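You operate a simulated robot arm through the tools that you are given. There is no shell and no other tool.

You run a simulated two-armed robot. Do the job below in one go: nothing can be reset, and whatever is moved stays where it is left.

## Task
Hold the pipe calipers on the top of the steel-topped bench steady with one hand and open the sliding jaw of the pipe calipers with the other.

The check looks at the end state, three seconds after you hand in, the way a careful person would. Anything else that was tipped, shoved, dropped, spilled or broken makes it a failure.

## Robot
Two 7-joint arms with two-finger parallel grippers on one trunk, on a base that drives. Base frame: it is fixed to the floor where the robot stands at the start and does not move with it; the origin is under the middle of the robot, x ahead of it, y to its left, z up. Lengths are in cm, angles in rad, forces in N, time in s.
The left shoulder is at the start at [7, 16.3, 107], the right one opposite. With the tool pointing down near the work surface each hand reaches from about 38 to 88 cm from the robot's upright axis, wherever it stands, measured 20 degrees to its own side. Places, roughly: pipe calipers [-100, -325, 75]; sliding jaw of the pipe calipers [-90, -320, 80]. Payload 3.43 kg a hand.
The tool frame of a hand sits at the grasp point between the pads (the TCP): z along the fingers, y along the line on which they close. The tips reach 3.4 cm beyond it. The gripper opens to 12.8 cm. The fingers are 2.4 cm wide and 1.2 cm thick; the gripper's body (4.8 by 13 cm) begins 9.6 cm behind the TCP.
Orientation is that of the tool frame in the base frame, as a unit quaternion [w, x, y, z]. With the fingers straight down and closing along the base's y, the tool's x points along the base's -x, its y along +y and its z along -z.

## Interface
- The arms move only by the tool step_arm. It takes "left_rows", "right_rows" or both (then of equal length, played together; a hand with none holds still); each is a list of rows, each a list of 7 numbers: the shift along the tool's x, y, z in cm, then the turn, a rotation vector about the tool's x, y, z in rad, then the gripper command, from -1 (shut) to 1 (fully open), values between in proportion. In form: [[tx, ty, tz, rx, ry, rz, hand], ...]. A call has 1 to 20 rows; each row is the pose to reach, as a shift and turn from the pose commanded when the call began, along the tool's axes at that moment. Rows are played at 5 a second. More than 5 cm and 0.15 rad between two rows, or a gripper value outside its range, and nothing of the call is played. A pose out of reach is approached as far as the arm can. The call stops where the force on the tool passes 40 N (or 10 N more than at its start, if that is more) or the arm is blocked; 0.2 s more then pass. Each finger travels about 15.3 cm/s and halts on what it meets, pressing with about 22 N; the grip force reading is that of the motor and also rises with nothing between the fingers. The clock runs only during rows and for 0.2 s after the last one: add rows that repeat a pose to give the fingers time. It gives the time, the measured TCP pose, the force on the tool (base axes), the opening and the grip force at its end, in the units of the frame above (readings bear some noise), with the torque about the TCP (base axes, N m) and any sound that the robot's microphone picked up, and new pictures: "views" is both (left out), scene, wrist or none (wrist: the cameras of the hands that moved).
- Cameras (640 x 400 px; columns grow to the right, rows downward): "scene" is now at [14.01, -0.07, 132.34]; the picture's right is [0.09, -1.00, 0.00], its down [-0.45, -0.04, -0.89] and it looks along [0.89, 0.08, -0.45] (base axes); focal length 283 px, centre (320, 200). "left" rides on the left gripper at [7.6, 1.1, -16] in its tool frame; the picture's right is [-0.15, 0.99, 0.00], its down [-0.88, -0.13, -0.46] and it looks along [-0.45, -0.07, 0.89] (tool axes); focal length 234 px, centre (320, 200). "right" rides on the right gripper at [7.6, -1.1, -16] in its tool frame; the picture's right is [0.15, 0.99, 0.00], its down [-0.88, 0.13, -0.46] and it looks along [-0.45, 0.07, 0.89] (tool axes); focal length 234 px, centre (320, 200). There is no depth. A picture from a camera that has moved, and an enlarged one, comes with that camera's place and axes in the base frame and with its lens. The place of the scene camera against the robot may be out by one fixed shift of up to 1.8 cm in any direction.
- lift_body(by): slides the trunk up (or, below 0, down) by that many cm; the arms and the scene camera ride with it, the base frame stays. It gives what a move gives, with no picture.
- steer(legs): drives the robot by 1 to 6 legs, each [ahead, left, turn to the left] in cm, cm and rad, along the robot's own axes; the way and the turn of a leg run together, so that a leg with both is an arc; at most 150 cm and 3.142 rad a leg. The arms and the cameras ride along, it lands a little off, and it stops where it bumps. It gives what a move gives, and a new picture of the scene camera.
- pan_tilt(pan, tilt): turns the head with the scene camera to pan (to the left, within 1.501 rad either way) and tilt (down, from -0.506 to 1.204), counted from straight ahead of the robot. It gives what a move gives, and a new picture of the scene camera.
- enlarge(camera, box): a new picture of the part [left, top, right, bottom] of that camera's present view, enlarged. The clock stands still meanwhile.
- job_done(): hands the job in; it is judged then, once.

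Places have to be worked out from the pictures, the camera data and where the tool is seen. Open the grippers and draw the arms clear of the work before you hand the job in, unless the task says otherwise.

The tools are called after ">>>" as a command line: name --argument value ..., lists and objects as JSON in quotes. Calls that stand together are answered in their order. step_arm: Moves the arms, as the interface text tells. Its arguments: {"type":"object","properties":{"left_rows":{"type":"array"},"right_rows":{"type":"array"},"views":{"type":"string","enum":["both","scene","wrist","none"]}},"required":[]} The other tools are called the same way: lift_body (by) slides the trunk up or down; steer (legs) drives the base; pan_tilt (pan, tilt) turns the head that bears the scene camera; enlarge (camera, box) takes an enlarged picture of a part of a camera's view; job_done () hands the job in.

At the start:

```text
clock: 0.0
left_position: [63.47, 34.45, 105.69]
left_tcp_rot: [0.0, 0.0, 1.0, 0.0]
left_wrist_force: [0.3, -0.1, -0.6]
left_torque: [0.0, 0.0, -0.02]
left_gripper_width: 12.78
left_finger_force: 0.0
right_position: [67.73, -27.58, 107.26]
right_tcp_rot: [0.0, 0.0, 1.0, 0.001]
right_wrist_force: [0.4, 0.1, -0.5]
right_torque: [-0.01, 0.0, -0.01]
right_gripper_width: 12.81
right_finger_force: 0.1
trunk travel left (down, up): [-55.0, 39.0]
robot x, y, heading: [0.12, -0.14, -0.001]
head pan, tilt: [0.087, 0.466]
```

scene: 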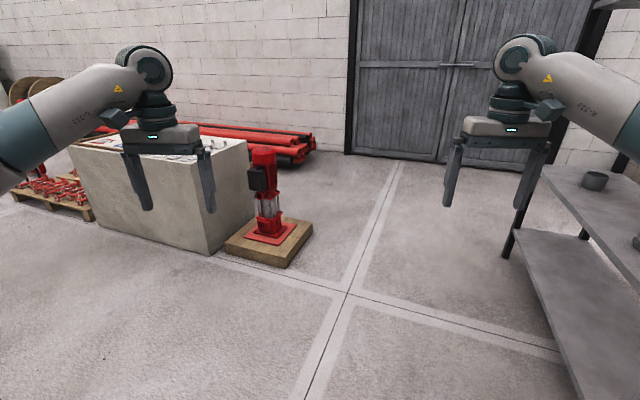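
right: 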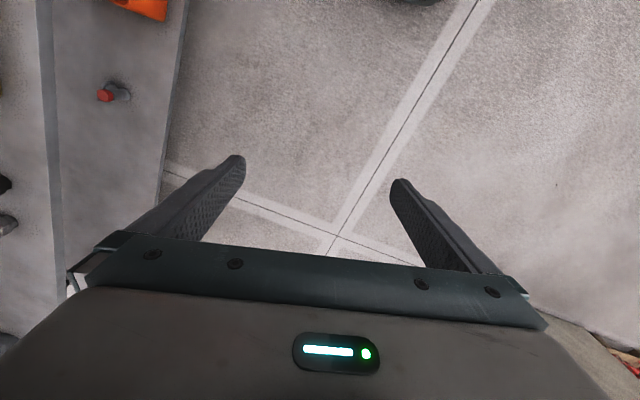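
left: 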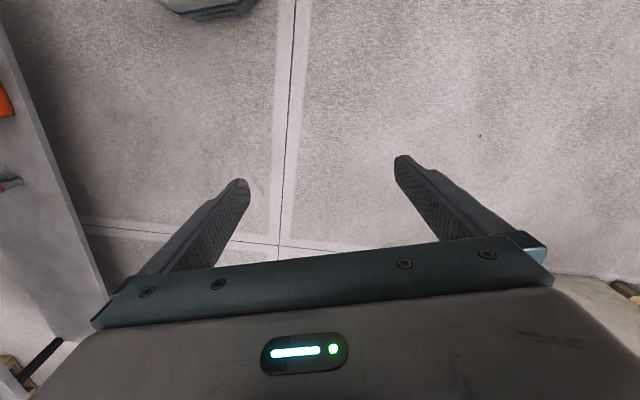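

The calipers should lie far behind on the right at about [-100, -325, 75]; the start picture shows a shelf on the right and a stone block on the left. I look to the right first to see the way.

>>> pan_tilt --pan -1.5 --tilt 0.4

```text
clock: 1.7
left_position: [63.49, 34.36, 105.51]
left_tcp_rot: [0.0, 0.0, 1.0, -0.001]
left_wrist_force: [-0.1, 0.2, -0.4]
left_torque: [-0.02, 0.03, -0.02]
left_gripper_width: 12.81
left_finger_force: 0.0
right_position: [67.82, -27.58, 107.08]
right_tcp_rot: [0.0, 0.001, 1.0, 0.0]
right_wrist_force: [0.4, -0.3, 0.8]
right_torque: [0.0, -0.01, -0.01]
right_gripper_width: 12.8
right_finger_force: 0.1
trunk travel left (down, up): [-55.0, 39.0]
robot x, y, heading: [0.14, -0.21, -0.001]
head pan, tilt: [-1.499, 0.4]
camera scene: at [5.55, -10.1, 132.96], right [-1.0, -0.07, 0.0], down [-0.03, 0.39, -0.92], along [0.07, -0.92, -0.39], focal length 283 px, centre (320, 200)
```

scene: 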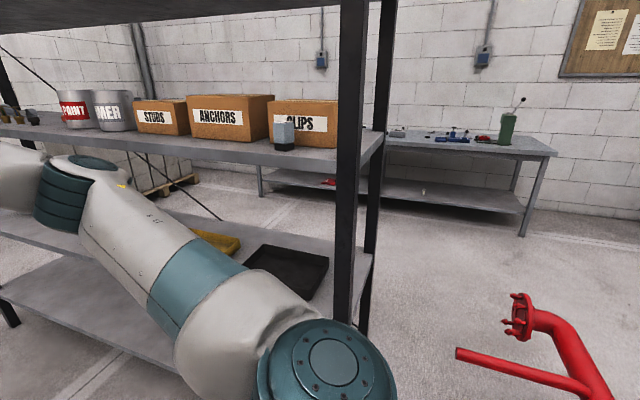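

The bench with a steel top is seen beyond the shelf, with blue tools and a green object on it; a red pipe fitting stands in the near right. I enlarge the bench part.

>>> enlarge --camera "scene" --box '[360, 80, 600, 240]'

>>> enlarge --camera "scene" --box '[380, 240, 640, 400]'

```text
2.50 times, centred on (480, 160) of scene
camera zoom: at [5.55, -10.1, 132.96], right [-1.0, -0.07, 0.0], down [-0.03, 0.39, -0.92], along [0.07, -0.92, -0.39], focal length 708 px, centre (-80, 300)
```

zoom: 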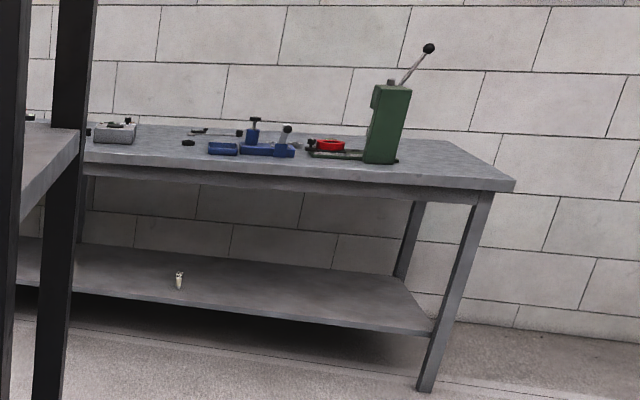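

```text
2.46 times, centred on (510, 320) of scene
camera zoom: at [5.55, -10.1, 132.96], right [-1.0, -0.07, 0.0], down [-0.03, 0.39, -0.92], along [0.07, -0.92, -0.39], focal length 697 px, centre (-148, -95)
```

zoom: 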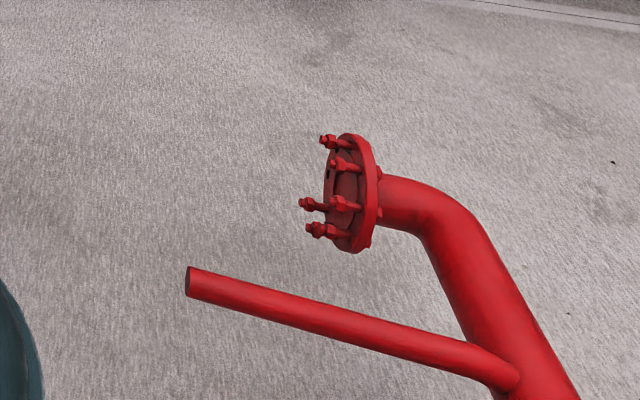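

The bench stands beyond the rack's end at about y = -275 to -350, and a red pipe fitting blocks part of the way. I tilt down to judge where the fitting stands on the floor.

>>> pan_tilt --pan -1.5 --tilt 0.9

```text
clock: 2.6
left_position: [63.45, 34.43, 105.63]
left_tcp_rot: [0.0, 0.0, 1.0, 0.0]
left_wrist_force: [0.2, 0.6, -0.4]
left_torque: [0.0, 0.01, 0.0]
left_gripper_width: 12.79
left_finger_force: 0.1
right_position: [67.77, -27.65, 107.09]
right_tcp_rot: [0.0, 0.0, 1.0, 0.0]
right_wrist_force: [-0.8, 0.8, -0.4]
right_torque: [0.02, 0.03, -0.02]
right_gripper_width: 12.78
right_finger_force: 0.1
trunk travel left (down, up): [-55.0, 39.0]
robot x, y, heading: [0.25, -0.03, -0.001]
head pan, tilt: [-1.499, 0.901]
camera scene: at [5.42, -8.39, 128.66], right [-1.0, -0.07, 0.0], down [-0.06, 0.78, -0.62], along [0.04, -0.62, -0.78], focal length 283 px, centre (320, 200)
```

scene: 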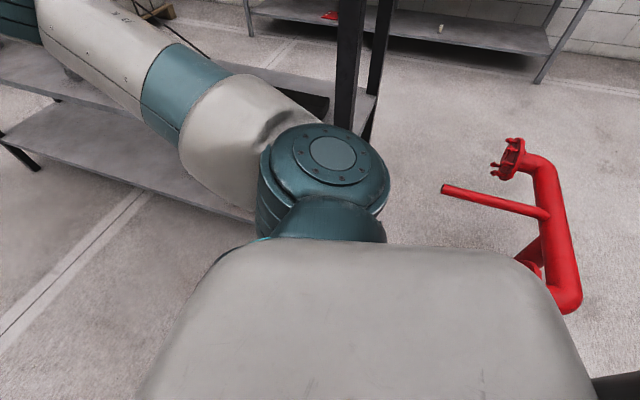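

The red spool lies on the floor roughly from [-100, -55] to [-95, -135], with a branch reaching to about x = -52; the rack is turned a little, its end posts near [3, -75] and [-11, -123]. I look to the left side too before turning, since the turning arms sweep widely.

>>> pan_tilt --pan 1.5 --tilt 0.5

```text
clock: 5.2
left_position: [63.4, 34.5, 105.58]
left_tcp_rot: [0.0, 0.0, 1.0, 0.0]
left_wrist_force: [1.0, -0.4, -0.2]
left_torque: [0.0, -0.01, 0.01]
left_gripper_width: 12.84
left_finger_force: 0.0
right_position: [67.82, -27.52, 107.02]
right_tcp_rot: [0.0, 0.0, 1.0, 0.001]
right_wrist_force: [0.0, 0.2, 0.2]
right_torque: [0.0, 0.01, -0.01]
right_gripper_width: 12.78
right_finger_force: 0.1
trunk travel left (down, up): [-55.0, 39.0]
robot x, y, heading: [-0.2, -0.01, -0.001]
head pan, tilt: [1.499, 0.499]
camera scene: at [5.53, 8.22, 132.04], right [1.0, -0.07, 0.0], down [-0.03, -0.48, -0.88], along [0.06, 0.88, -0.48], focal length 283 px, centre (320, 200)
```

scene: 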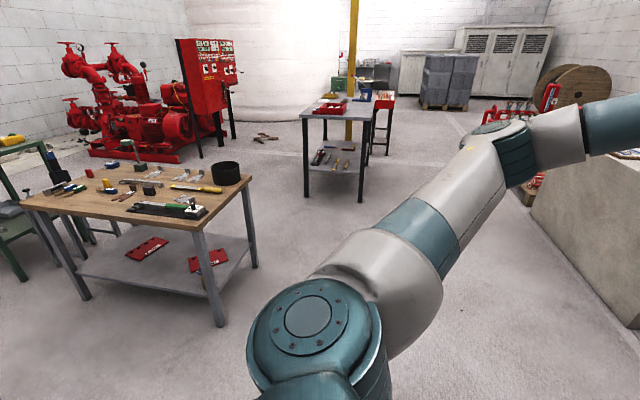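

On the left is only a wooden bench, its nearest leg at about [-44, 114], well clear. I pull both hands in by 20 cm so that the turn clears the rack post.

>>> step_arm --left_rows '[[4, 0, 0, 0, 0, 0, 0], [8, 0, 0, 0, 0, 0, -0.5], [12, 0, 0, 0, 0, 0, -0.5], [16, 0, 0, 0, 0, 0, -0.5], [20, 0, 0, 0, 0, 0, -0.5], [20, 0, 0, 0, 0, 0, -0.5]]' --right_rows '[[4, 0, 0, 0, 0, 0, 0], [8, 0, 0, 0, 0, 0, -0.5], [12, 0, 0, 0, 0, 0, -0.5], [16, 0, 0, 0, 0, 0, -0.5], [20, 0, 0, 0, 0, 0, -0.5], [20, 0, 0, 0, 0, 0, -0.5]]' --views "scene"

>>> pan_tilt --pan -1.5 --tilt 0.6

```text
clock: 6.6
left_position: [43.58, 34.52, 105.59]
left_tcp_rot: [-0.001, 0.0, 1.0, 0.001]
left_wrist_force: [0.4, -0.3, 0.2]
left_torque: [0.02, 0.04, 0.0]
left_gripper_width: 3.18
left_finger_force: 0.0
right_position: [47.66, -27.52, 107.06]
right_tcp_rot: [0.0, 0.0, 1.0, 0.0]
right_wrist_force: [1.0, -0.5, -0.1]
right_torque: [0.02, 0.03, -0.03]
right_gripper_width: 3.2
right_finger_force: 0.1
trunk travel left (down, up): [-55.0, 39.0]
robot x, y, heading: [-0.15, -0.04, -0.001]
head pan, tilt: [1.499, 0.499]
camera scene: at [5.66, 8.22, 132.03], right [1.0, -0.07, 0.0], down [-0.04, -0.48, -0.88], along [0.06, 0.88, -0.48], focal length 283 px, centre (320, 200)
```

scene: 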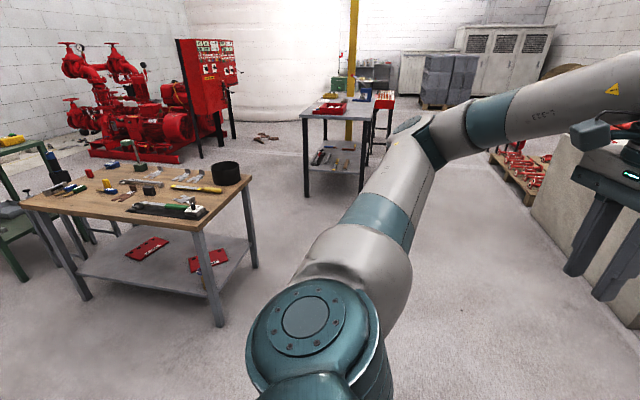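

```text
clock: 9.2
left_position: [43.4, 34.47, 105.58]
left_tcp_rot: [0.0, 0.0, 1.0, 0.0]
left_wrist_force: [0.9, 0.1, 0.7]
left_torque: [-0.02, 0.02, 0.04]
left_gripper_width: 3.21
left_finger_force: 0.0
right_position: [47.7, -27.64, 107.03]
right_tcp_rot: [0.001, 0.001, 1.0, -0.001]
right_wrist_force: [0.3, -0.7, -0.9]
right_torque: [0.01, 0.02, -0.01]
right_gripper_width: 3.23
right_finger_force: 0.1
trunk travel left (down, up): [-55.0, 39.0]
robot x, y, heading: [-0.03, -0.26, 0.004]
head pan, tilt: [-1.499, 0.6]
camera scene: at [5.5, -9.67, 131.13], right [-1.0, -0.07, 0.0], down [-0.04, 0.56, -0.83], along [0.06, -0.82, -0.56], focal length 283 px, centre (320, 200)
```

scene: 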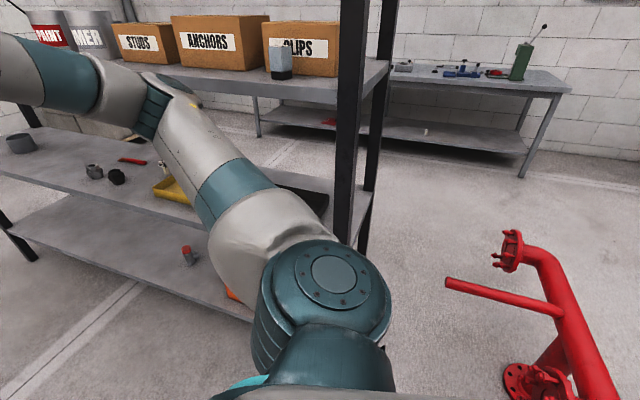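

The right elbow sticks out to about [42, -61], so turning here would pass close to the rack post. I shift 35 cm to the left first and then turn to the right in two parts with the head ahead.

>>> steer --legs '[[0, 35, 0], [0, 0, -0.8]]'

>>> pan_tilt --pan -1.0 --tilt 0.5

```text
clock: 13.5
left_position: [54.93, 28.12, 105.61]
left_tcp_rot: [0.001, 0.386, 0.922, 0.0]
left_wrist_force: [0.2, 0.3, 0.2]
left_torque: [0.0, 0.03, -0.03]
left_gripper_width: 3.22
left_finger_force: 0.0
right_position: [13.71, -18.09, 107.14]
right_tcp_rot: [0.001, 0.386, 0.922, 0.0]
right_wrist_force: [-0.5, -0.5, 0.5]
right_torque: [0.0, 0.01, 0.01]
right_gripper_width: 3.22
right_finger_force: 0.0
trunk travel left (down, up): [-55.0, 39.0]
robot x, y, heading: [0.48, 35.19, -0.793]
head pan, tilt: [-1.499, 0.6]
camera scene: at [-2.47, 23.98, 131.13], right [-0.75, 0.66, 0.0], down [0.37, 0.42, -0.82], along [-0.55, -0.62, -0.57], focal length 283 px, centre (320, 200)
```

scene: 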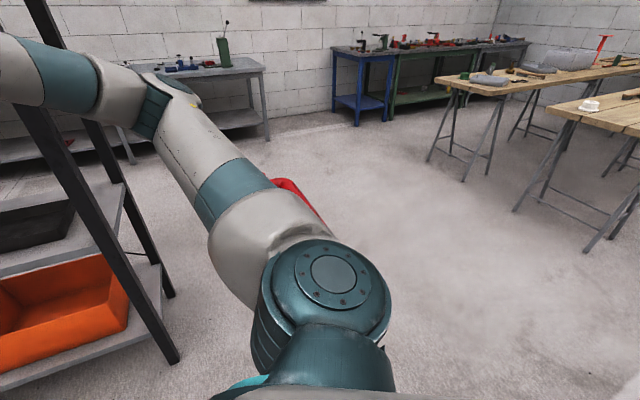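

```text
clock: 14.5
left_position: [55.01, 28.19, 105.54]
left_tcp_rot: [0.0, 0.387, 0.922, 0.001]
left_wrist_force: [-0.6, 0.4, -0.2]
left_torque: [0.0, 0.01, 0.0]
left_gripper_width: 3.21
left_finger_force: 0.2
right_position: [13.77, -18.09, 107.1]
right_tcp_rot: [0.0, 0.387, 0.922, 0.0]
right_wrist_force: [-0.2, 0.0, -1.0]
right_torque: [0.02, -0.01, 0.01]
right_gripper_width: 3.19
right_finger_force: 0.0
trunk travel left (down, up): [-55.0, 39.0]
robot x, y, heading: [-0.13, 35.22, -0.791]
head pan, tilt: [-1.0, 0.499]
camera scene: at [1.36, 21.75, 132.04], right [-0.97, 0.22, 0.0], down [0.11, 0.47, -0.88], along [-0.2, -0.86, -0.48], focal length 283 px, centre (320, 200)
```

scene: 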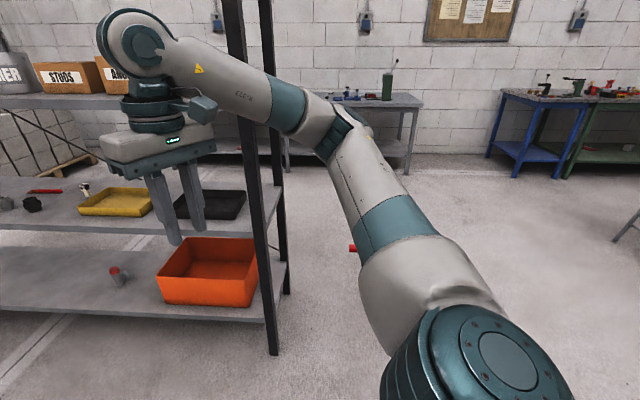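

The near rack post's foot shows at about [4, -68] and the rear one at [-8, -106]; the floor behind the spool looks open. I turn the rest of the way to face -y.

>>> steer --legs '[[0, 0, -0.78]]'

>>> pan_tilt --pan -0.7 --tilt 0.6

```text
clock: 16.9
left_position: [34.18, -8.65, 105.69]
left_tcp_rot: [0.0, 0.71, 0.704, 0.0]
left_wrist_force: [0.3, -0.4, 0.8]
left_torque: [-0.05, 0.0, 0.03]
left_gripper_width: 3.22
left_finger_force: 0.1
right_position: [-27.98, -12.27, 107.14]
right_tcp_rot: [0.001, 0.71, 0.704, -0.001]
right_wrist_force: [-0.9, 0.1, -0.3]
right_torque: [0.01, -0.03, 0.02]
right_gripper_width: 3.19
right_finger_force: 0.0
trunk travel left (down, up): [-55.0, 39.0]
robot x, y, heading: [-0.01, 34.96, -1.578]
head pan, tilt: [-1.0, 0.499]
camera scene: at [-7.89, 24.32, 132.04], right [-0.53, 0.85, 0.0], down [0.41, 0.26, -0.88], along [-0.74, -0.47, -0.48], focal length 283 px, centre (320, 200)
```

scene: 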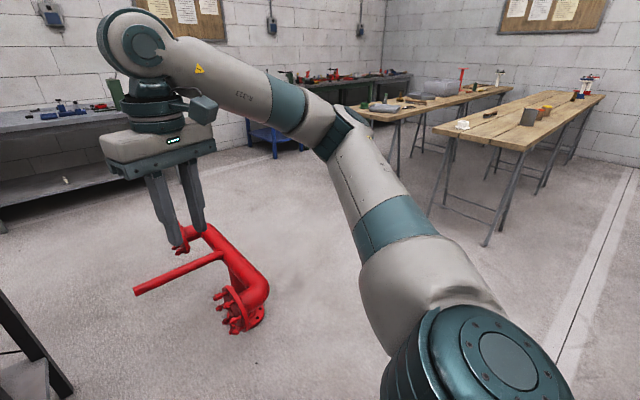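

```text
clock: 17.7
left_position: [34.25, -8.61, 105.7]
left_tcp_rot: [0.0, 0.71, 0.704, 0.0]
left_wrist_force: [0.5, 0.1, -0.1]
left_torque: [-0.01, 0.01, -0.04]
left_gripper_width: 3.19
left_finger_force: 0.1
right_position: [-27.91, -12.25, 107.08]
right_tcp_rot: [0.0, 0.71, 0.704, -0.001]
right_wrist_force: [0.1, 0.8, -0.2]
right_torque: [-0.05, -0.01, 0.03]
right_gripper_width: 3.2
right_finger_force: 0.0
trunk travel left (down, up): [-55.0, 39.0]
robot x, y, heading: [-0.41, 34.93, -1.579]
head pan, tilt: [-0.7, 0.6]
camera scene: at [-5.92, 22.47, 131.13], right [-0.76, 0.65, 0.0], down [0.37, 0.43, -0.83], along [-0.54, -0.63, -0.56], focal length 283 px, centre (320, 200)
```

scene: 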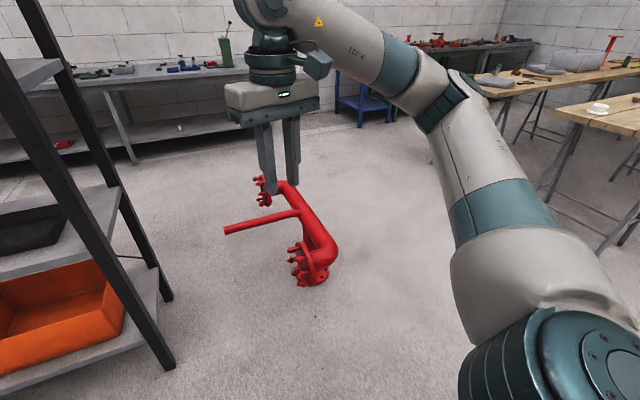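

The spool stands on the floor within about x -95..-42, y -115..-45, under 50 cm high, and a sawhorse table end lies near [-205, 10]. I pass west of the spool: right 110 cm, then diagonally ahead.

>>> steer --legs '[[0, -110, 0], [75, -38, 0]]'

>>> pan_tilt --pan 0.5 --tilt 0.8

```text
clock: 27.4
left_position: [-114.92, -81.91, 105.62]
left_tcp_rot: [0.0, 0.71, 0.704, -0.001]
left_wrist_force: [0.2, -0.7, -0.3]
left_torque: [0.01, -0.03, 0.02]
left_gripper_width: 3.24
left_finger_force: 0.0
right_position: [-176.81, -85.88, 107.07]
right_tcp_rot: [0.0, 0.709, 0.705, 0.0]
right_wrist_force: [0.1, -0.5, 0.0]
right_torque: [-0.04, 0.01, -0.01]
right_gripper_width: 3.2
right_finger_force: 0.1
trunk travel left (down, up): [-55.0, 39.0]
robot x, y, heading: [-149.46, -38.65, -1.58]
head pan, tilt: [-0.7, 0.6]
camera scene: at [-154.95, -50.99, 131.13], right [-0.76, 0.65, 0.0], down [0.37, 0.43, -0.82], along [-0.54, -0.63, -0.57], focal length 283 px, centre (320, 200)
```

scene: 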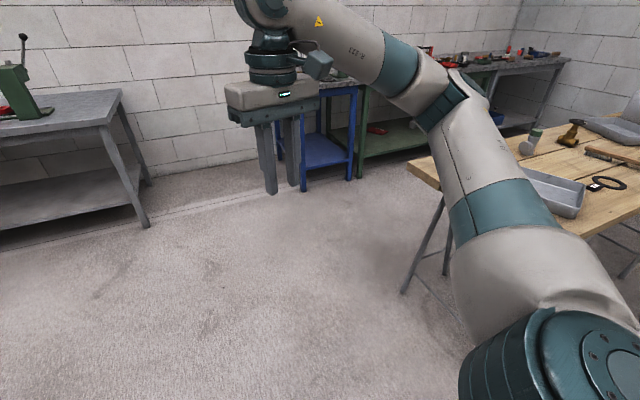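

```text
clock: 28.8
left_position: [-114.84, -81.93, 105.6]
left_tcp_rot: [0.0, 0.709, 0.705, 0.0]
left_wrist_force: [-0.1, 0.2, -0.2]
left_torque: [0.02, -0.01, -0.02]
left_gripper_width: 3.24
left_finger_force: 0.1
right_position: [-176.86, -85.72, 107.12]
right_tcp_rot: [0.0, 0.71, 0.705, 0.0]
right_wrist_force: [-0.5, -0.9, 1.2]
right_torque: [-0.02, -0.04, 0.02]
right_gripper_width: 3.24
right_finger_force: 0.0
trunk travel left (down, up): [-55.0, 39.0]
robot x, y, heading: [-148.81, -38.21, -1.579]
head pan, tilt: [0.499, 0.799]
camera scene: at [-145.39, -51.36, 129.45], right [-0.88, -0.47, 0.0], down [-0.34, 0.63, -0.7], along [0.33, -0.61, -0.72], focal length 283 px, centre (320, 200)
```

scene: 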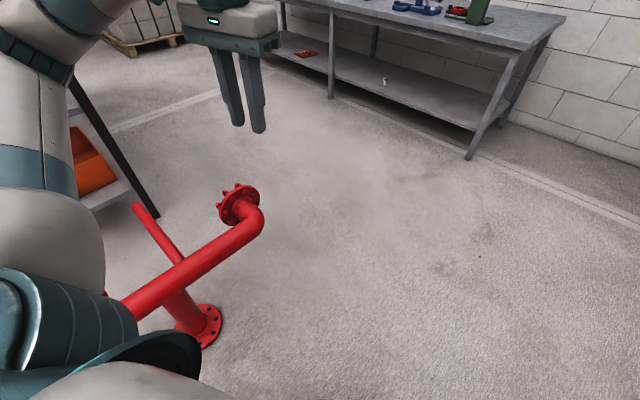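

The way ahead beside the spool is clear, and the bench's front edge runs slantwise from about [-169, -268] along [0.96, -0.28], so I should face about -1.855. I drive ahead 145 cm and turn to face the bench squarely.

>>> steer --legs '[[145, 0, 0], [0, 0, -0.275]]'

>>> pan_tilt --pan 0.5 --tilt 0.5

```text
clock: 37.0
left_position: [-129.67, -236.6, 105.63]
left_tcp_rot: [0.0, 0.801, 0.599, 0.0]
left_wrist_force: [0.6, 0.0, -0.3]
left_torque: [0.03, 0.0, -0.01]
left_gripper_width: 3.19
left_finger_force: 0.0
right_position: [-190.23, -223.09, 107.22]
right_tcp_rot: [0.0, 0.8, 0.6, 0.0]
right_wrist_force: [-0.3, 0.3, 0.1]
right_torque: [0.03, 0.0, 0.04]
right_gripper_width: 3.24
right_finger_force: 0.0
trunk travel left (down, up): [-55.0, 39.0]
robot x, y, heading: [-150.78, -185.24, -1.859]
head pan, tilt: [0.499, 0.799]
camera scene: at [-150.27, -198.8, 129.45], right [-0.98, -0.21, 0.0], down [-0.15, 0.7, -0.7], along [0.15, -0.68, -0.72], focal length 283 px, centre (320, 200)
```

scene: 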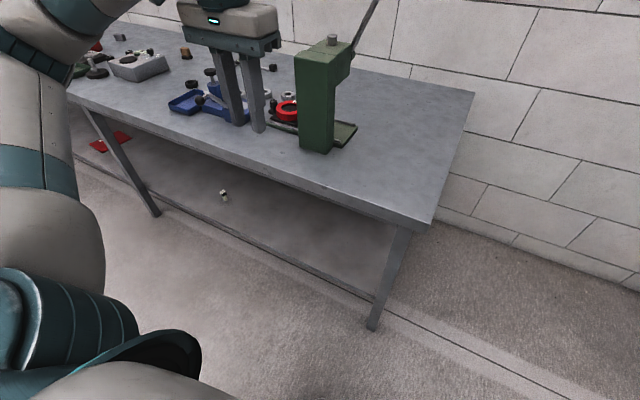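

```text
clock: 37.9
left_position: [-129.49, -236.63, 105.6]
left_tcp_rot: [-0.001, 0.801, 0.599, 0.0]
left_wrist_force: [0.5, 0.9, 0.4]
left_torque: [0.01, 0.01, -0.02]
left_gripper_width: 3.18
left_finger_force: 0.0
right_position: [-190.14, -223.05, 107.03]
right_tcp_rot: [0.0, 0.801, 0.599, 0.0]
right_wrist_force: [0.8, 0.3, -0.2]
right_torque: [-0.01, 0.02, -0.01]
right_gripper_width: 3.18
right_finger_force: 0.1
trunk travel left (down, up): [-55.0, 39.0]
robot x, y, heading: [-150.31, -184.99, -1.86]
head pan, tilt: [0.499, 0.499]
camera scene: at [-150.01, -199.83, 132.03], right [-0.98, -0.21, 0.0], down [-0.1, 0.47, -0.88], along [0.18, -0.86, -0.48], focal length 283 px, centre (320, 200)
```

scene: 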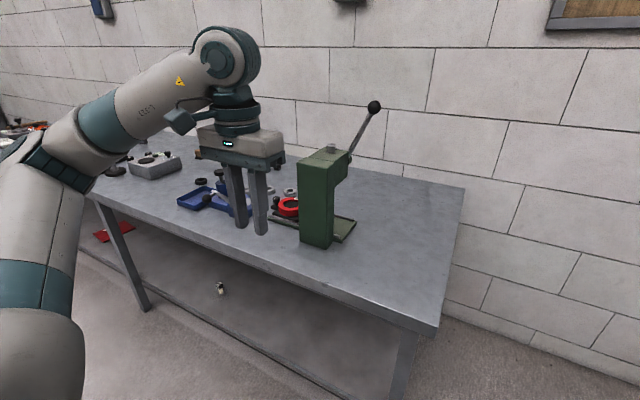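

The left hand hides the bench; the green press stands near the front edge at about [-132, -278] with its lever rising to about z = 116, which my right elbow has to avoid. I slide left 60 cm along the bench at this distance and look again.

>>> steer --legs '[[0, 60, -0.02]]'

>>> pan_tilt --pan 0.0 --tilt 0.5

```text
clock: 41.2
left_position: [-73.69, -254.36, 105.68]
left_tcp_rot: [0.0, 0.806, 0.592, 0.0]
left_wrist_force: [1.0, 1.3, -0.4]
left_torque: [0.0, -0.03, -0.01]
left_gripper_width: 3.21
left_finger_force: 0.0
right_position: [-134.08, -239.75, 107.08]
right_tcp_rot: [0.0, 0.807, 0.59, 0.0]
right_wrist_force: [-0.4, 0.0, 0.5]
right_torque: [0.0, -0.02, -0.02]
right_gripper_width: 3.21
right_finger_force: 0.0
trunk travel left (down, up): [-55.0, 39.0]
robot x, y, heading: [-93.9, -202.39, -1.877]
head pan, tilt: [0.499, 0.499]
camera scene: at [-93.39, -217.24, 132.04], right [-0.98, -0.19, 0.0], down [-0.09, 0.47, -0.88], along [0.17, -0.86, -0.48], focal length 283 px, centre (320, 200)
```

scene: 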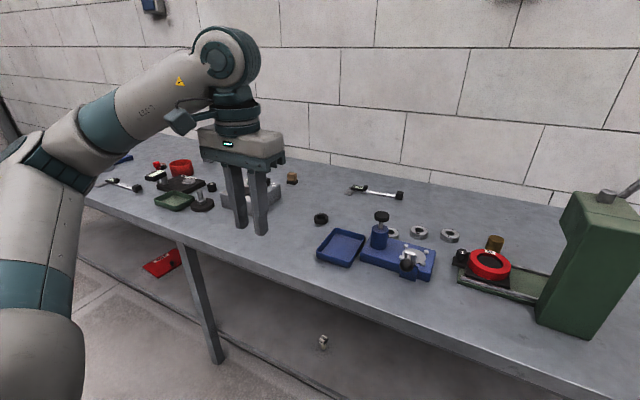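

```text
clock: 42.1
left_position: [-73.85, -254.39, 105.58]
left_tcp_rot: [0.0, 0.806, 0.591, 0.0]
left_wrist_force: [0.4, 0.6, 0.2]
left_torque: [-0.01, 0.01, -0.05]
left_gripper_width: 3.2
left_finger_force: 0.0
right_position: [-134.18, -239.69, 107.07]
right_tcp_rot: [-0.001, 0.807, 0.591, 0.0]
right_wrist_force: [-0.5, 1.1, -0.2]
right_torque: [-0.02, 0.03, 0.01]
right_gripper_width: 3.17
right_finger_force: 0.0
trunk travel left (down, up): [-55.0, 39.0]
robot x, y, heading: [-93.81, -202.67, -1.88]
head pan, tilt: [0.0, 0.499]
camera scene: at [-97.9, -216.98, 132.04], right [-0.95, 0.3, 0.0], down [0.14, 0.46, -0.88], along [-0.26, -0.84, -0.48], focal length 283 px, centre (320, 200)
```

scene: 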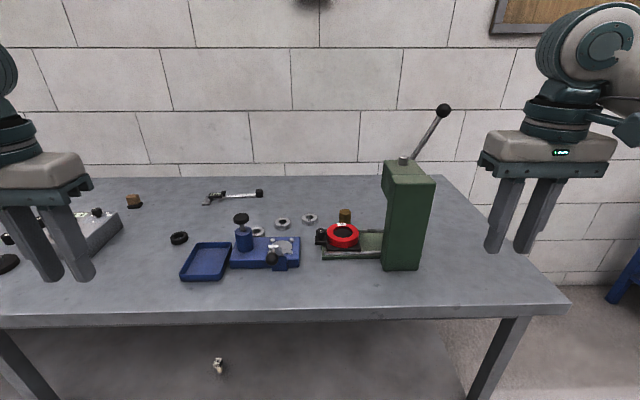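

Among blue fixture, tray, press and bearings, the caliper-like tool lies near the back at px (205-263, 195). I enlarge it.

>>> enlarge --camera "scene" --box '[190, 170, 286, 230]'

>>> enlarge --camera "scene" --box '[160, 170, 400, 320]'

```text
6.67 times, centred on (238, 200) of scene
camera zoom: at [-97.9, -216.98, 132.04], right [-0.95, 0.3, 0.0], down [0.14, 0.46, -0.88], along [-0.26, -0.84, -0.48], focal length 1887 px, centre (867, 200)
```

zoom: 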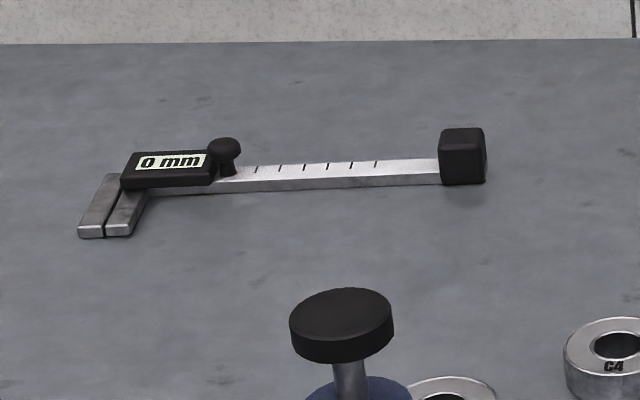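

```text
2.67 times, centred on (280, 245) of scene
camera zoom: at [-97.9, -216.98, 132.04], right [-0.95, 0.3, 0.0], down [0.14, 0.46, -0.88], along [-0.26, -0.84, -0.48], focal length 755 px, centre (427, 80)
```

zoom: 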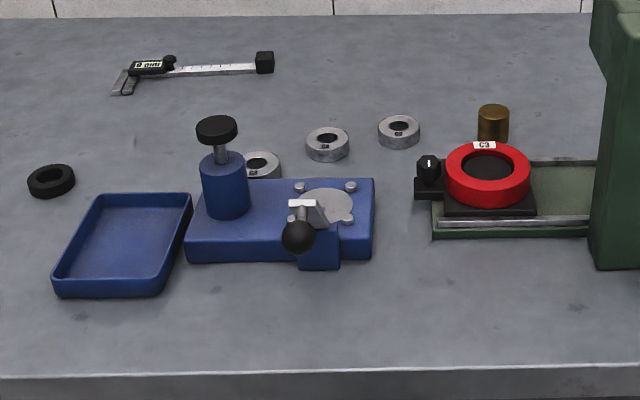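

The tool is clear now: fixed jaw at the left end near [-83, -335], slider with display "0 mm" and a knob next to it, bare beam, and a black grip block at the right end near [-106, -331]; it opens by sliding the jaw to the right towards the block. It lies about 61 cm behind the front edge, so I check how big my base is by looking straight down.

>>> pan_tilt --pan 0.0 --tilt 1.2

```text
clock: 43.2
left_position: [-73.78, -254.37, 105.81]
left_tcp_rot: [-0.001, 0.807, 0.591, 0.0]
left_wrist_force: [-0.1, 0.0, 0.1]
left_torque: [0.0, 0.0, -0.02]
left_gripper_width: 3.2
left_finger_force: 0.2
right_position: [-134.05, -239.72, 107.15]
right_tcp_rot: [0.0, 0.807, 0.59, 0.0]
right_wrist_force: [-0.2, -0.1, 0.6]
right_torque: [-0.03, 0.02, 0.03]
right_gripper_width: 3.22
right_finger_force: 0.0
trunk travel left (down, up): [-55.0, 39.0]
robot x, y, heading: [-93.66, -202.67, -1.879]
head pan, tilt: [0.0, 1.201]
camera scene: at [-96.85, -213.64, 126.68], right [-0.95, 0.3, 0.0], down [0.28, 0.89, -0.36], along [-0.11, -0.35, -0.93], focal length 283 px, centre (320, 200)
```

scene: 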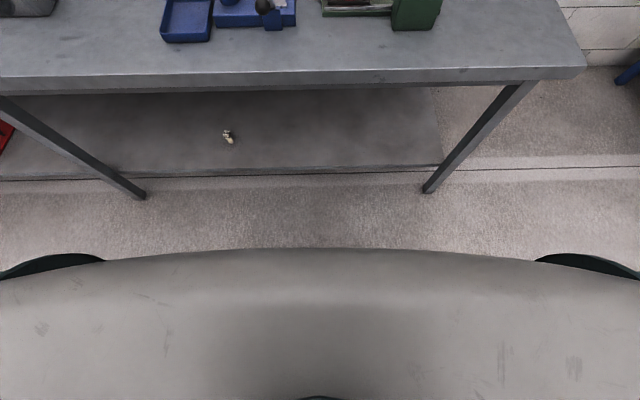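

The floor is seen up to 37 cm ahead of my axis, so the base front ends before that. The wrist cameras look a little backwards at their top edge, so I take their pictures now to measure the base front.

>>> enlarge --camera "left" --box '[0, 0, 640, 400]'

>>> enlarge --camera "right" --box '[0, 0, 640, 400]'

```text
1.00 times, centred on (320, 200) of left (not enlarged: the box is as wide or as high as the picture)
camera zoom: at [-70.54, -247.5, 121.65], right [0.9, -0.44, 0.0], down [-0.39, -0.8, 0.46], along [-0.2, -0.41, -0.89], focal length 234 px, centre (320, 200)
```

zoom: 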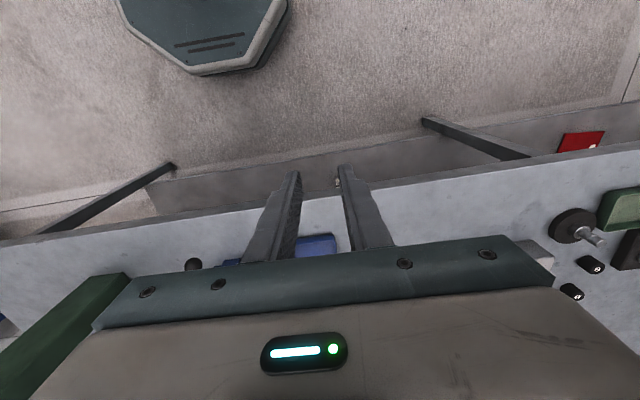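

```text
1.00 times, centred on (320, 200) of right (not enlarged: the box is as wide or as high as the picture)
camera zoom: at [-132.94, -232.14, 123.18], right [0.99, -0.16, 0.0], down [-0.14, -0.88, 0.46], along [-0.07, -0.45, -0.89], focal length 234 px, centre (320, 200)
```

zoom: 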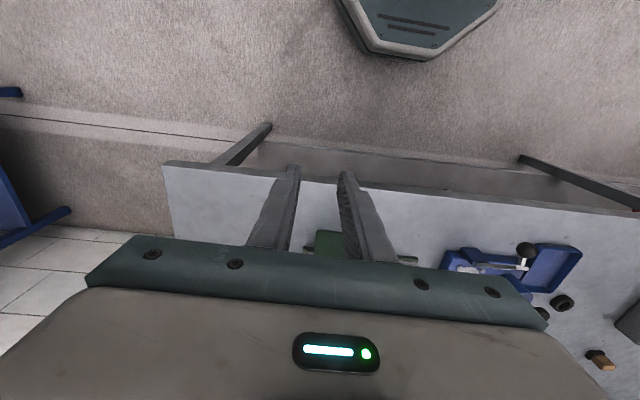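

The wrist views show my base front is about 27 cm ahead of the axis (top about z = 22), so I can come to about 30 cm from the bench edge, leaving the calipers about 88 cm away; I'll tilt the tools forward for reach. First I shift 40 cm to the left, away from the press, and turn 0.035 left to square up.

>>> steer --legs '[[0, 40, 0.035]]'

>>> pan_tilt --pan 0.0 --tilt 0.55

```text
clock: 45.7
left_position: [-33.82, -265.05, 105.66]
left_tcp_rot: [0.001, 0.797, 0.604, 0.0]
left_wrist_force: [-0.2, 0.3, 0.0]
left_torque: [-0.03, 0.02, -0.04]
left_gripper_width: 3.2
left_finger_force: 0.0
right_position: [-94.76, -252.4, 107.06]
right_tcp_rot: [0.0, 0.797, 0.604, 0.001]
right_wrist_force: [-0.7, -0.3, -0.2]
right_torque: [-0.04, 0.03, -0.01]
right_gripper_width: 3.19
right_finger_force: 0.1
trunk travel left (down, up): [-55.0, 39.0]
robot x, y, heading: [-55.28, -213.96, -1.846]
head pan, tilt: [0.0, 1.201]
camera scene: at [-58.41, -225.1, 126.67], right [-0.96, 0.27, 0.0], down [0.25, 0.9, -0.36], along [-0.1, -0.35, -0.93], focal length 283 px, centre (320, 200)
```

scene: 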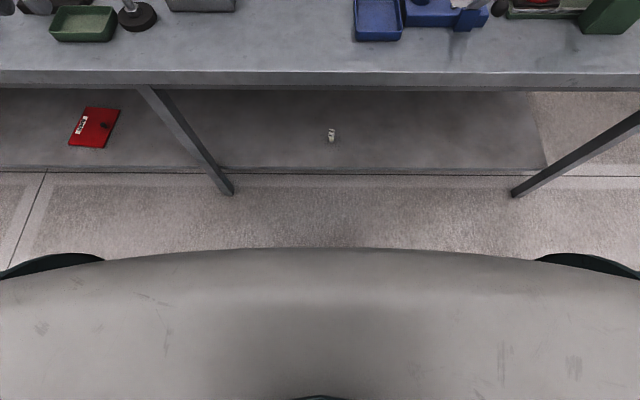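

```text
clock: 46.7
left_position: [-33.92, -265.11, 105.6]
left_tcp_rot: [-0.001, 0.797, 0.604, 0.0]
left_wrist_force: [0.2, -0.1, 0.3]
left_torque: [0.01, 0.01, 0.02]
left_gripper_width: 3.18
left_finger_force: 0.0
right_position: [-94.75, -252.29, 107.1]
right_tcp_rot: [0.0, 0.797, 0.604, 0.0]
right_wrist_force: [-0.7, 0.8, -1.0]
right_torque: [0.02, 0.01, -0.01]
right_gripper_width: 3.18
right_finger_force: 0.1
trunk travel left (down, up): [-55.0, 39.0]
robot x, y, heading: [-54.94, -213.96, -1.843]
head pan, tilt: [0.0, 0.55]
camera scene: at [-59.35, -228.36, 131.57], right [-0.96, 0.27, 0.0], down [0.14, 0.5, -0.85], along [-0.23, -0.82, -0.52], focal length 283 px, centre (320, 200)
```

scene: 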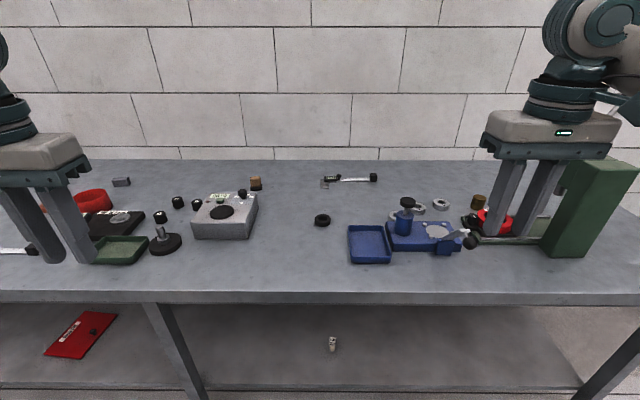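

I now stand square to the bench; legs and shelf front are about 65 cm ahead of my axis. I enlarge the calipers from here to fix their place.

>>> enlarge --camera "scene" --box '[310, 160, 390, 210]'

>>> enlarge --camera "scene" --box '[280, 150, 520, 300]'

```text
8.00 times, centred on (350, 185) of scene
camera zoom: at [-59.35, -228.36, 131.57], right [-0.96, 0.27, 0.0], down [0.14, 0.5, -0.85], along [-0.23, -0.82, -0.52], focal length 2265 px, centre (80, 320)
```

zoom: 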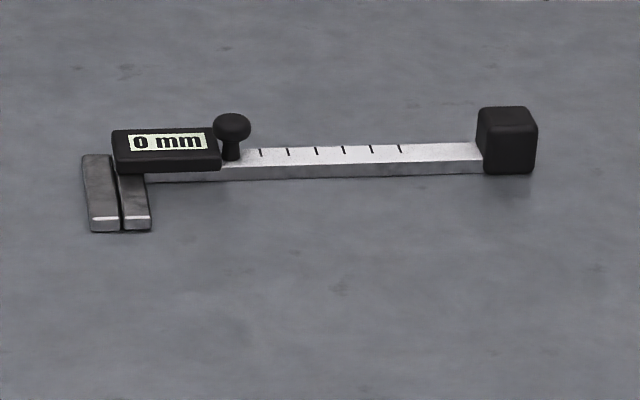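

```text
2.67 times, centred on (400, 225) of scene
camera zoom: at [-59.35, -228.36, 131.57], right [-0.96, 0.27, 0.0], down [0.14, 0.5, -0.85], along [-0.23, -0.82, -0.52], focal length 755 px, centre (107, 133)
```

zoom: 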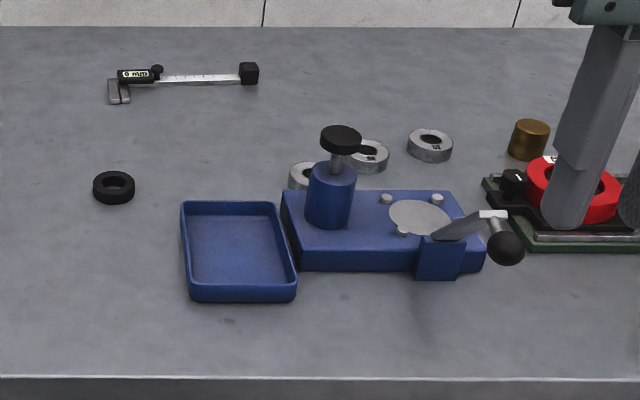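

The calipers: grip block (about 2.8 cm) centred about 124.7 cm ahead and 23.6 cm right of my axis, knob at 8.6 cm right, beam nearly parallel to the bench edge. Before driving in I stretch both arms forward so the elbows come in and stay clear of the press.

>>> step_arm --left_rows '[[-4.5, -1.5, -1, 0, 0, 0, -0.5], [-9, -3, -1.5, 0, 0, 0, -0.5], [-13, -5, -2, 0, 0, 0, -0.7], [-17, -6, -2.5, 0, 0, 0, -1], [-21, -8, -3, 0, 0, 0, -1], [-25, -9, -3, 0, 0, 0, -1], [-29, -10, -3, 0, 0, 0, -1], [-29, -10, -3, 0, 0, 0, -1]]' --right_rows '[[-4, 0, -1, 0, 0, 0, -0.5], [-8, 0, -1.5, 0, 0, 0, -0.4], [-12, 0, -2, 0, 0, 0, -0.3], [-16, 0, -2.5, 0, 0, 0, -0.2], [-20, 0, -3, 0, 0, 0, -0.1], [-24, 0, -3, 0, 0, 0, -0.1], [-27, 0, -3, 0, 0, 0, -0.1], [-27, 0, -3, 0, 0, 0, -0.1]]' --views "wrist"

>>> pan_tilt --pan -0.8 --tilt 0.55

```text
clock: 48.5
left_position: [-51.44, -290.34, 108.74]
left_tcp_rot: [-0.001, 0.796, 0.605, -0.001]
left_wrist_force: [0.1, 0.0, 0.3]
left_torque: [-0.01, 0.0, -0.01]
left_gripper_width: 0.0
left_finger_force: 22.0
right_position: [-102.05, -278.34, 109.95]
right_tcp_rot: [0.0, 0.798, 0.603, 0.0]
right_wrist_force: [0.5, 1.1, 0.3]
right_torque: [-0.04, 0.02, 0.01]
right_gripper_width: 5.74
right_finger_force: 0.0
trunk travel left (down, up): [-55.0, 39.0]
robot x, y, heading: [-55.43, -214.03, -1.845]
head pan, tilt: [0.0, 0.55]
camera right: at [-101.16, -270.62, 126.2], right [0.99, -0.13, 0.0], down [-0.11, -0.88, 0.46], along [-0.06, -0.45, -0.89], focal length 234 px, centre (320, 200)
camera left: at [-48.49, -283.21, 124.74], right [0.91, -0.41, 0.0], down [-0.36, -0.81, 0.46], along [-0.19, -0.42, -0.89], focal length 234 px, centre (320, 200)
```

right: 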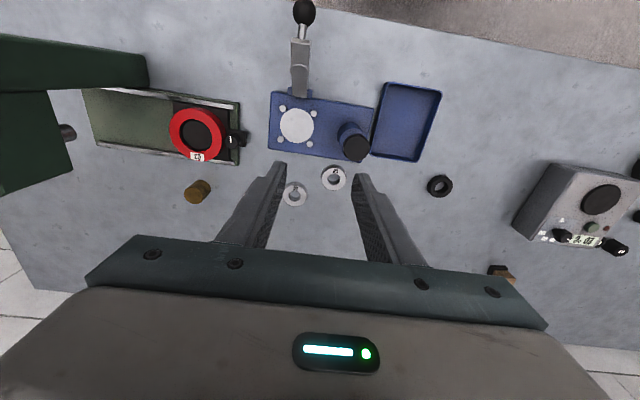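
left: 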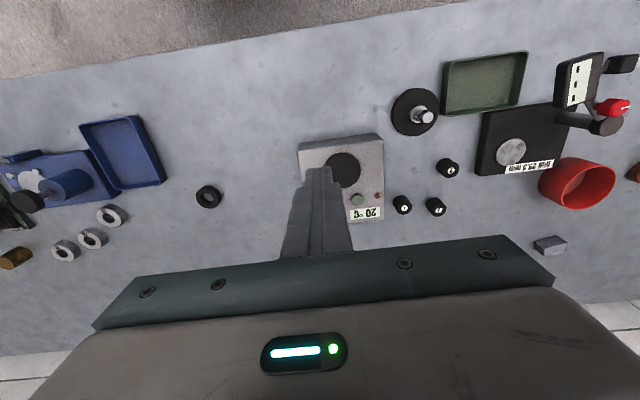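

```text
clock: 49.7
left_position: [-51.45, -290.31, 108.66]
left_tcp_rot: [0.0, 0.796, 0.605, 0.0]
left_wrist_force: [0.0, 0.1, -0.4]
left_torque: [-0.01, -0.02, 0.03]
left_gripper_width: 0.01
left_finger_force: 21.9
right_position: [-102.16, -278.38, 110.05]
right_tcp_rot: [0.0, 0.797, 0.605, 0.0]
right_wrist_force: [0.1, -0.1, -0.3]
right_torque: [0.02, -0.01, 0.01]
right_gripper_width: 5.78
right_finger_force: 0.1
trunk travel left (down, up): [-55.0, 39.0]
robot x, y, heading: [-55.32, -213.98, -1.847]
head pan, tilt: [-0.799, 0.55]
camera scene: at [-64.83, -224.03, 131.58], right [-0.48, 0.88, 0.0], down [0.46, 0.25, -0.85], along [-0.75, -0.41, -0.52], focal length 283 px, centre (320, 200)
```

scene: 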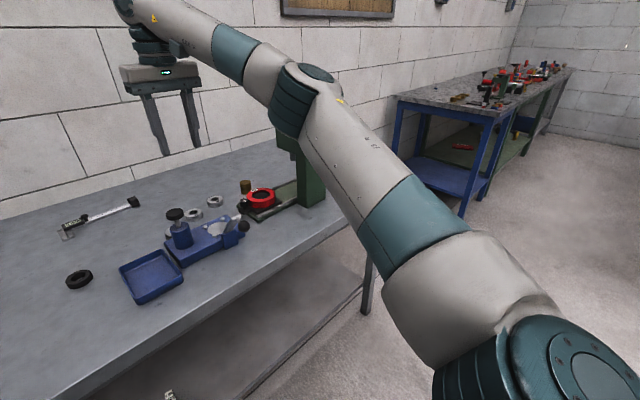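

The elbow sits around 42 ahead, 33 right and z about 124, so the press will be cleared by about 15 cm. I drive in 26 cm ahead with a 6 cm shift to the right, then check the gap.

>>> steer --legs '[[26, -6, 0]]'

>>> pan_tilt --pan 0.0 --tilt 1.2

```text
clock: 51.6
left_position: [-64.23, -313.77, 108.68]
left_tcp_rot: [0.001, 0.796, 0.605, 0.0]
left_wrist_force: [-0.7, 0.1, 0.3]
left_torque: [0.03, -0.03, 0.01]
left_gripper_width: 0.02
left_finger_force: 22.0
right_position: [-114.79, -301.95, 109.94]
right_tcp_rot: [0.0, 0.796, 0.605, 0.0]
right_wrist_force: [-0.2, -0.2, -0.8]
right_torque: [0.03, -0.03, 0.04]
right_gripper_width: 5.76
right_finger_force: 0.1
trunk travel left (down, up): [-55.0, 39.0]
robot x, y, heading: [-68.57, -237.52, -1.843]
head pan, tilt: [-0.799, 0.55]
camera scene: at [-77.62, -247.54, 131.58], right [-0.48, 0.88, 0.0], down [0.46, 0.25, -0.85], along [-0.75, -0.41, -0.52], focal length 283 px, centre (320, 200)
```

scene: 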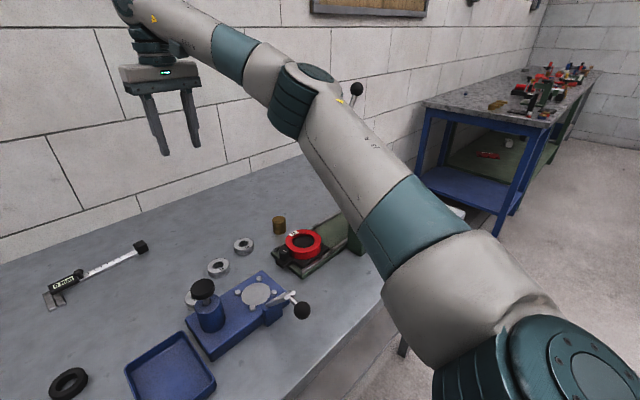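

```text
clock: 52.7
left_position: [-64.19, -313.79, 108.71]
left_tcp_rot: [0.0, 0.797, 0.605, 0.0]
left_wrist_force: [-0.6, 0.8, -0.3]
left_torque: [-0.02, 0.0, 0.0]
left_gripper_width: 0.03
left_finger_force: 22.0
right_position: [-114.8, -301.92, 110.08]
right_tcp_rot: [0.0, 0.796, 0.605, 0.0]
right_wrist_force: [-0.1, 0.5, -0.7]
right_torque: [-0.04, -0.02, 0.01]
right_gripper_width: 5.74
right_finger_force: 0.0
trunk travel left (down, up): [-55.0, 39.0]
robot x, y, heading: [-68.33, -237.16, -1.84]
head pan, tilt: [0.0, 1.201]
camera scene: at [-71.24, -248.62, 126.67], right [-0.96, 0.27, 0.0], down [0.25, 0.9, -0.36], along [-0.1, -0.35, -0.93], focal length 283 px, centre (320, 200)
```

scene: 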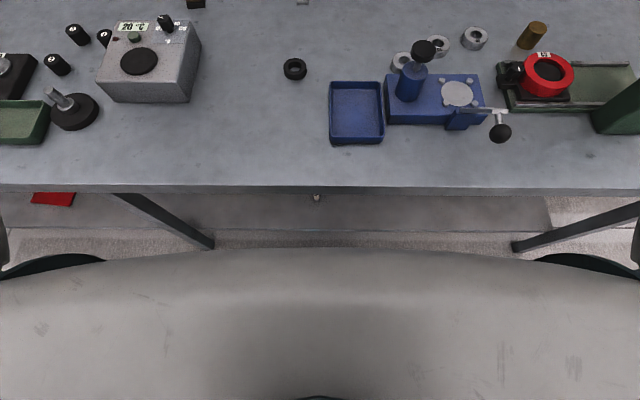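

Comparing two stand points, the bench top comes out at z = 81 (not 74), so block centre is about [-105.3, -316.4], knob about [-92.2, -319.0], housing centre about [-89.1, -319.7], and they are within straight-down reach. I bring the right hand 12 cm inward (away from the press) before the last approach, which also turns 0.07 left so the beam lies square to me.

>>> step_arm --right_rows '[[0, 4, 0, 0, 0, 0, -0.1], [0, 8, 0, 0, 0, 0, -0.1], [0, 12, 0, 0, 0, 0, -0.1], [0, 12, 0, 0, 0, 0, -0.1]]' --views "none"

>>> steer --legs '[[6.4, -6, 0.07]]'

>>> pan_tilt --pan 0.0 --tilt 0.75

```text
clock: 53.7
left_position: [-64.25, -313.65, 108.8]
left_tcp_rot: [0.0, 0.796, 0.605, 0.0]
left_wrist_force: [-0.4, 0.2, -0.7]
left_torque: [0.0, 0.0, 0.02]
left_gripper_width: 0.0
left_finger_force: 21.9
right_position: [-103.27, -305.05, 110.04]
right_tcp_rot: [0.0, 0.796, 0.605, 0.001]
right_wrist_force: [-0.8, 0.3, -0.2]
right_torque: [0.0, -0.02, 0.02]
right_gripper_width: 5.75
right_finger_force: 0.1
trunk travel left (down, up): [-55.0, 39.0]
robot x, y, heading: [-68.18, -237.37, -1.842]
head pan, tilt: [0.0, 1.201]
```

```text
clock: 54.8
left_position: [-66.11, -318.16, 108.6]
left_tcp_rot: [0.001, 0.774, 0.633, 0.001]
left_wrist_force: [-0.4, 0.0, 0.6]
left_torque: [0.0, -0.02, -0.02]
left_gripper_width: 0.02
left_finger_force: 22.4
right_position: [-105.84, -312.23, 110.04]
right_tcp_rot: [0.0, 0.774, 0.633, 0.0]
right_wrist_force: [-0.5, -0.4, 0.6]
right_torque: [0.02, -0.07, -0.01]
right_gripper_width: 5.77
right_finger_force: 0.1
trunk travel left (down, up): [-55.0, 39.0]
robot x, y, heading: [-75.8, -242.05, -1.775]
head pan, tilt: [0.0, 1.201]
camera scene: at [-77.88, -253.54, 126.67], right [-0.98, 0.2, 0.0], down [0.19, 0.91, -0.36], along [-0.07, -0.35, -0.93], focal length 283 px, centre (320, 200)
```

scene: 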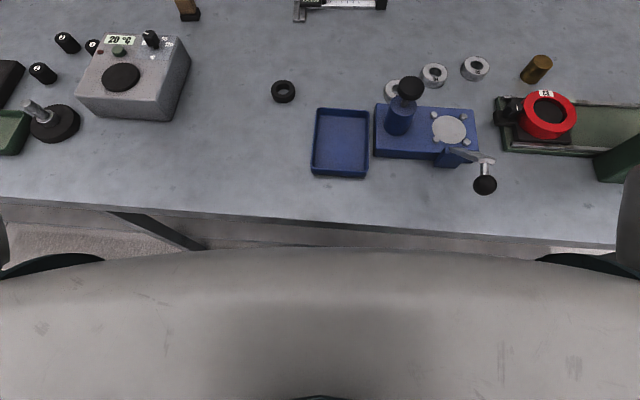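

```text
clock: 55.7
left_position: [-66.11, -318.11, 108.73]
left_tcp_rot: [-0.001, 0.774, 0.633, 0.0]
left_wrist_force: [0.1, 0.8, -1.0]
left_torque: [-0.02, 0.05, 0.04]
left_gripper_width: 0.0
left_finger_force: 22.2
right_position: [-105.68, -312.13, 110.05]
right_tcp_rot: [0.0, 0.774, 0.633, 0.0]
right_wrist_force: [0.3, -1.0, -0.8]
right_torque: [0.01, 0.01, -0.01]
right_gripper_width: 5.77
right_finger_force: 0.2
trunk travel left (down, up): [-55.0, 39.0]
robot x, y, heading: [-75.88, -241.89, -1.771]
head pan, tilt: [0.0, 0.75]
camera scene: at [-78.35, -256.12, 129.84], right [-0.98, 0.2, 0.0], down [0.14, 0.67, -0.73], along [-0.15, -0.72, -0.68], focal length 283 px, centre (320, 200)
```

scene: 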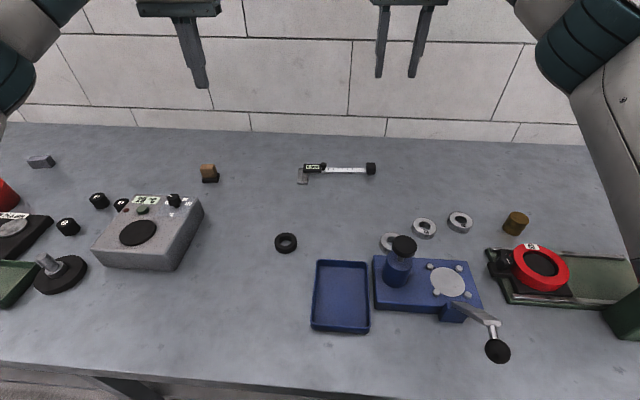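

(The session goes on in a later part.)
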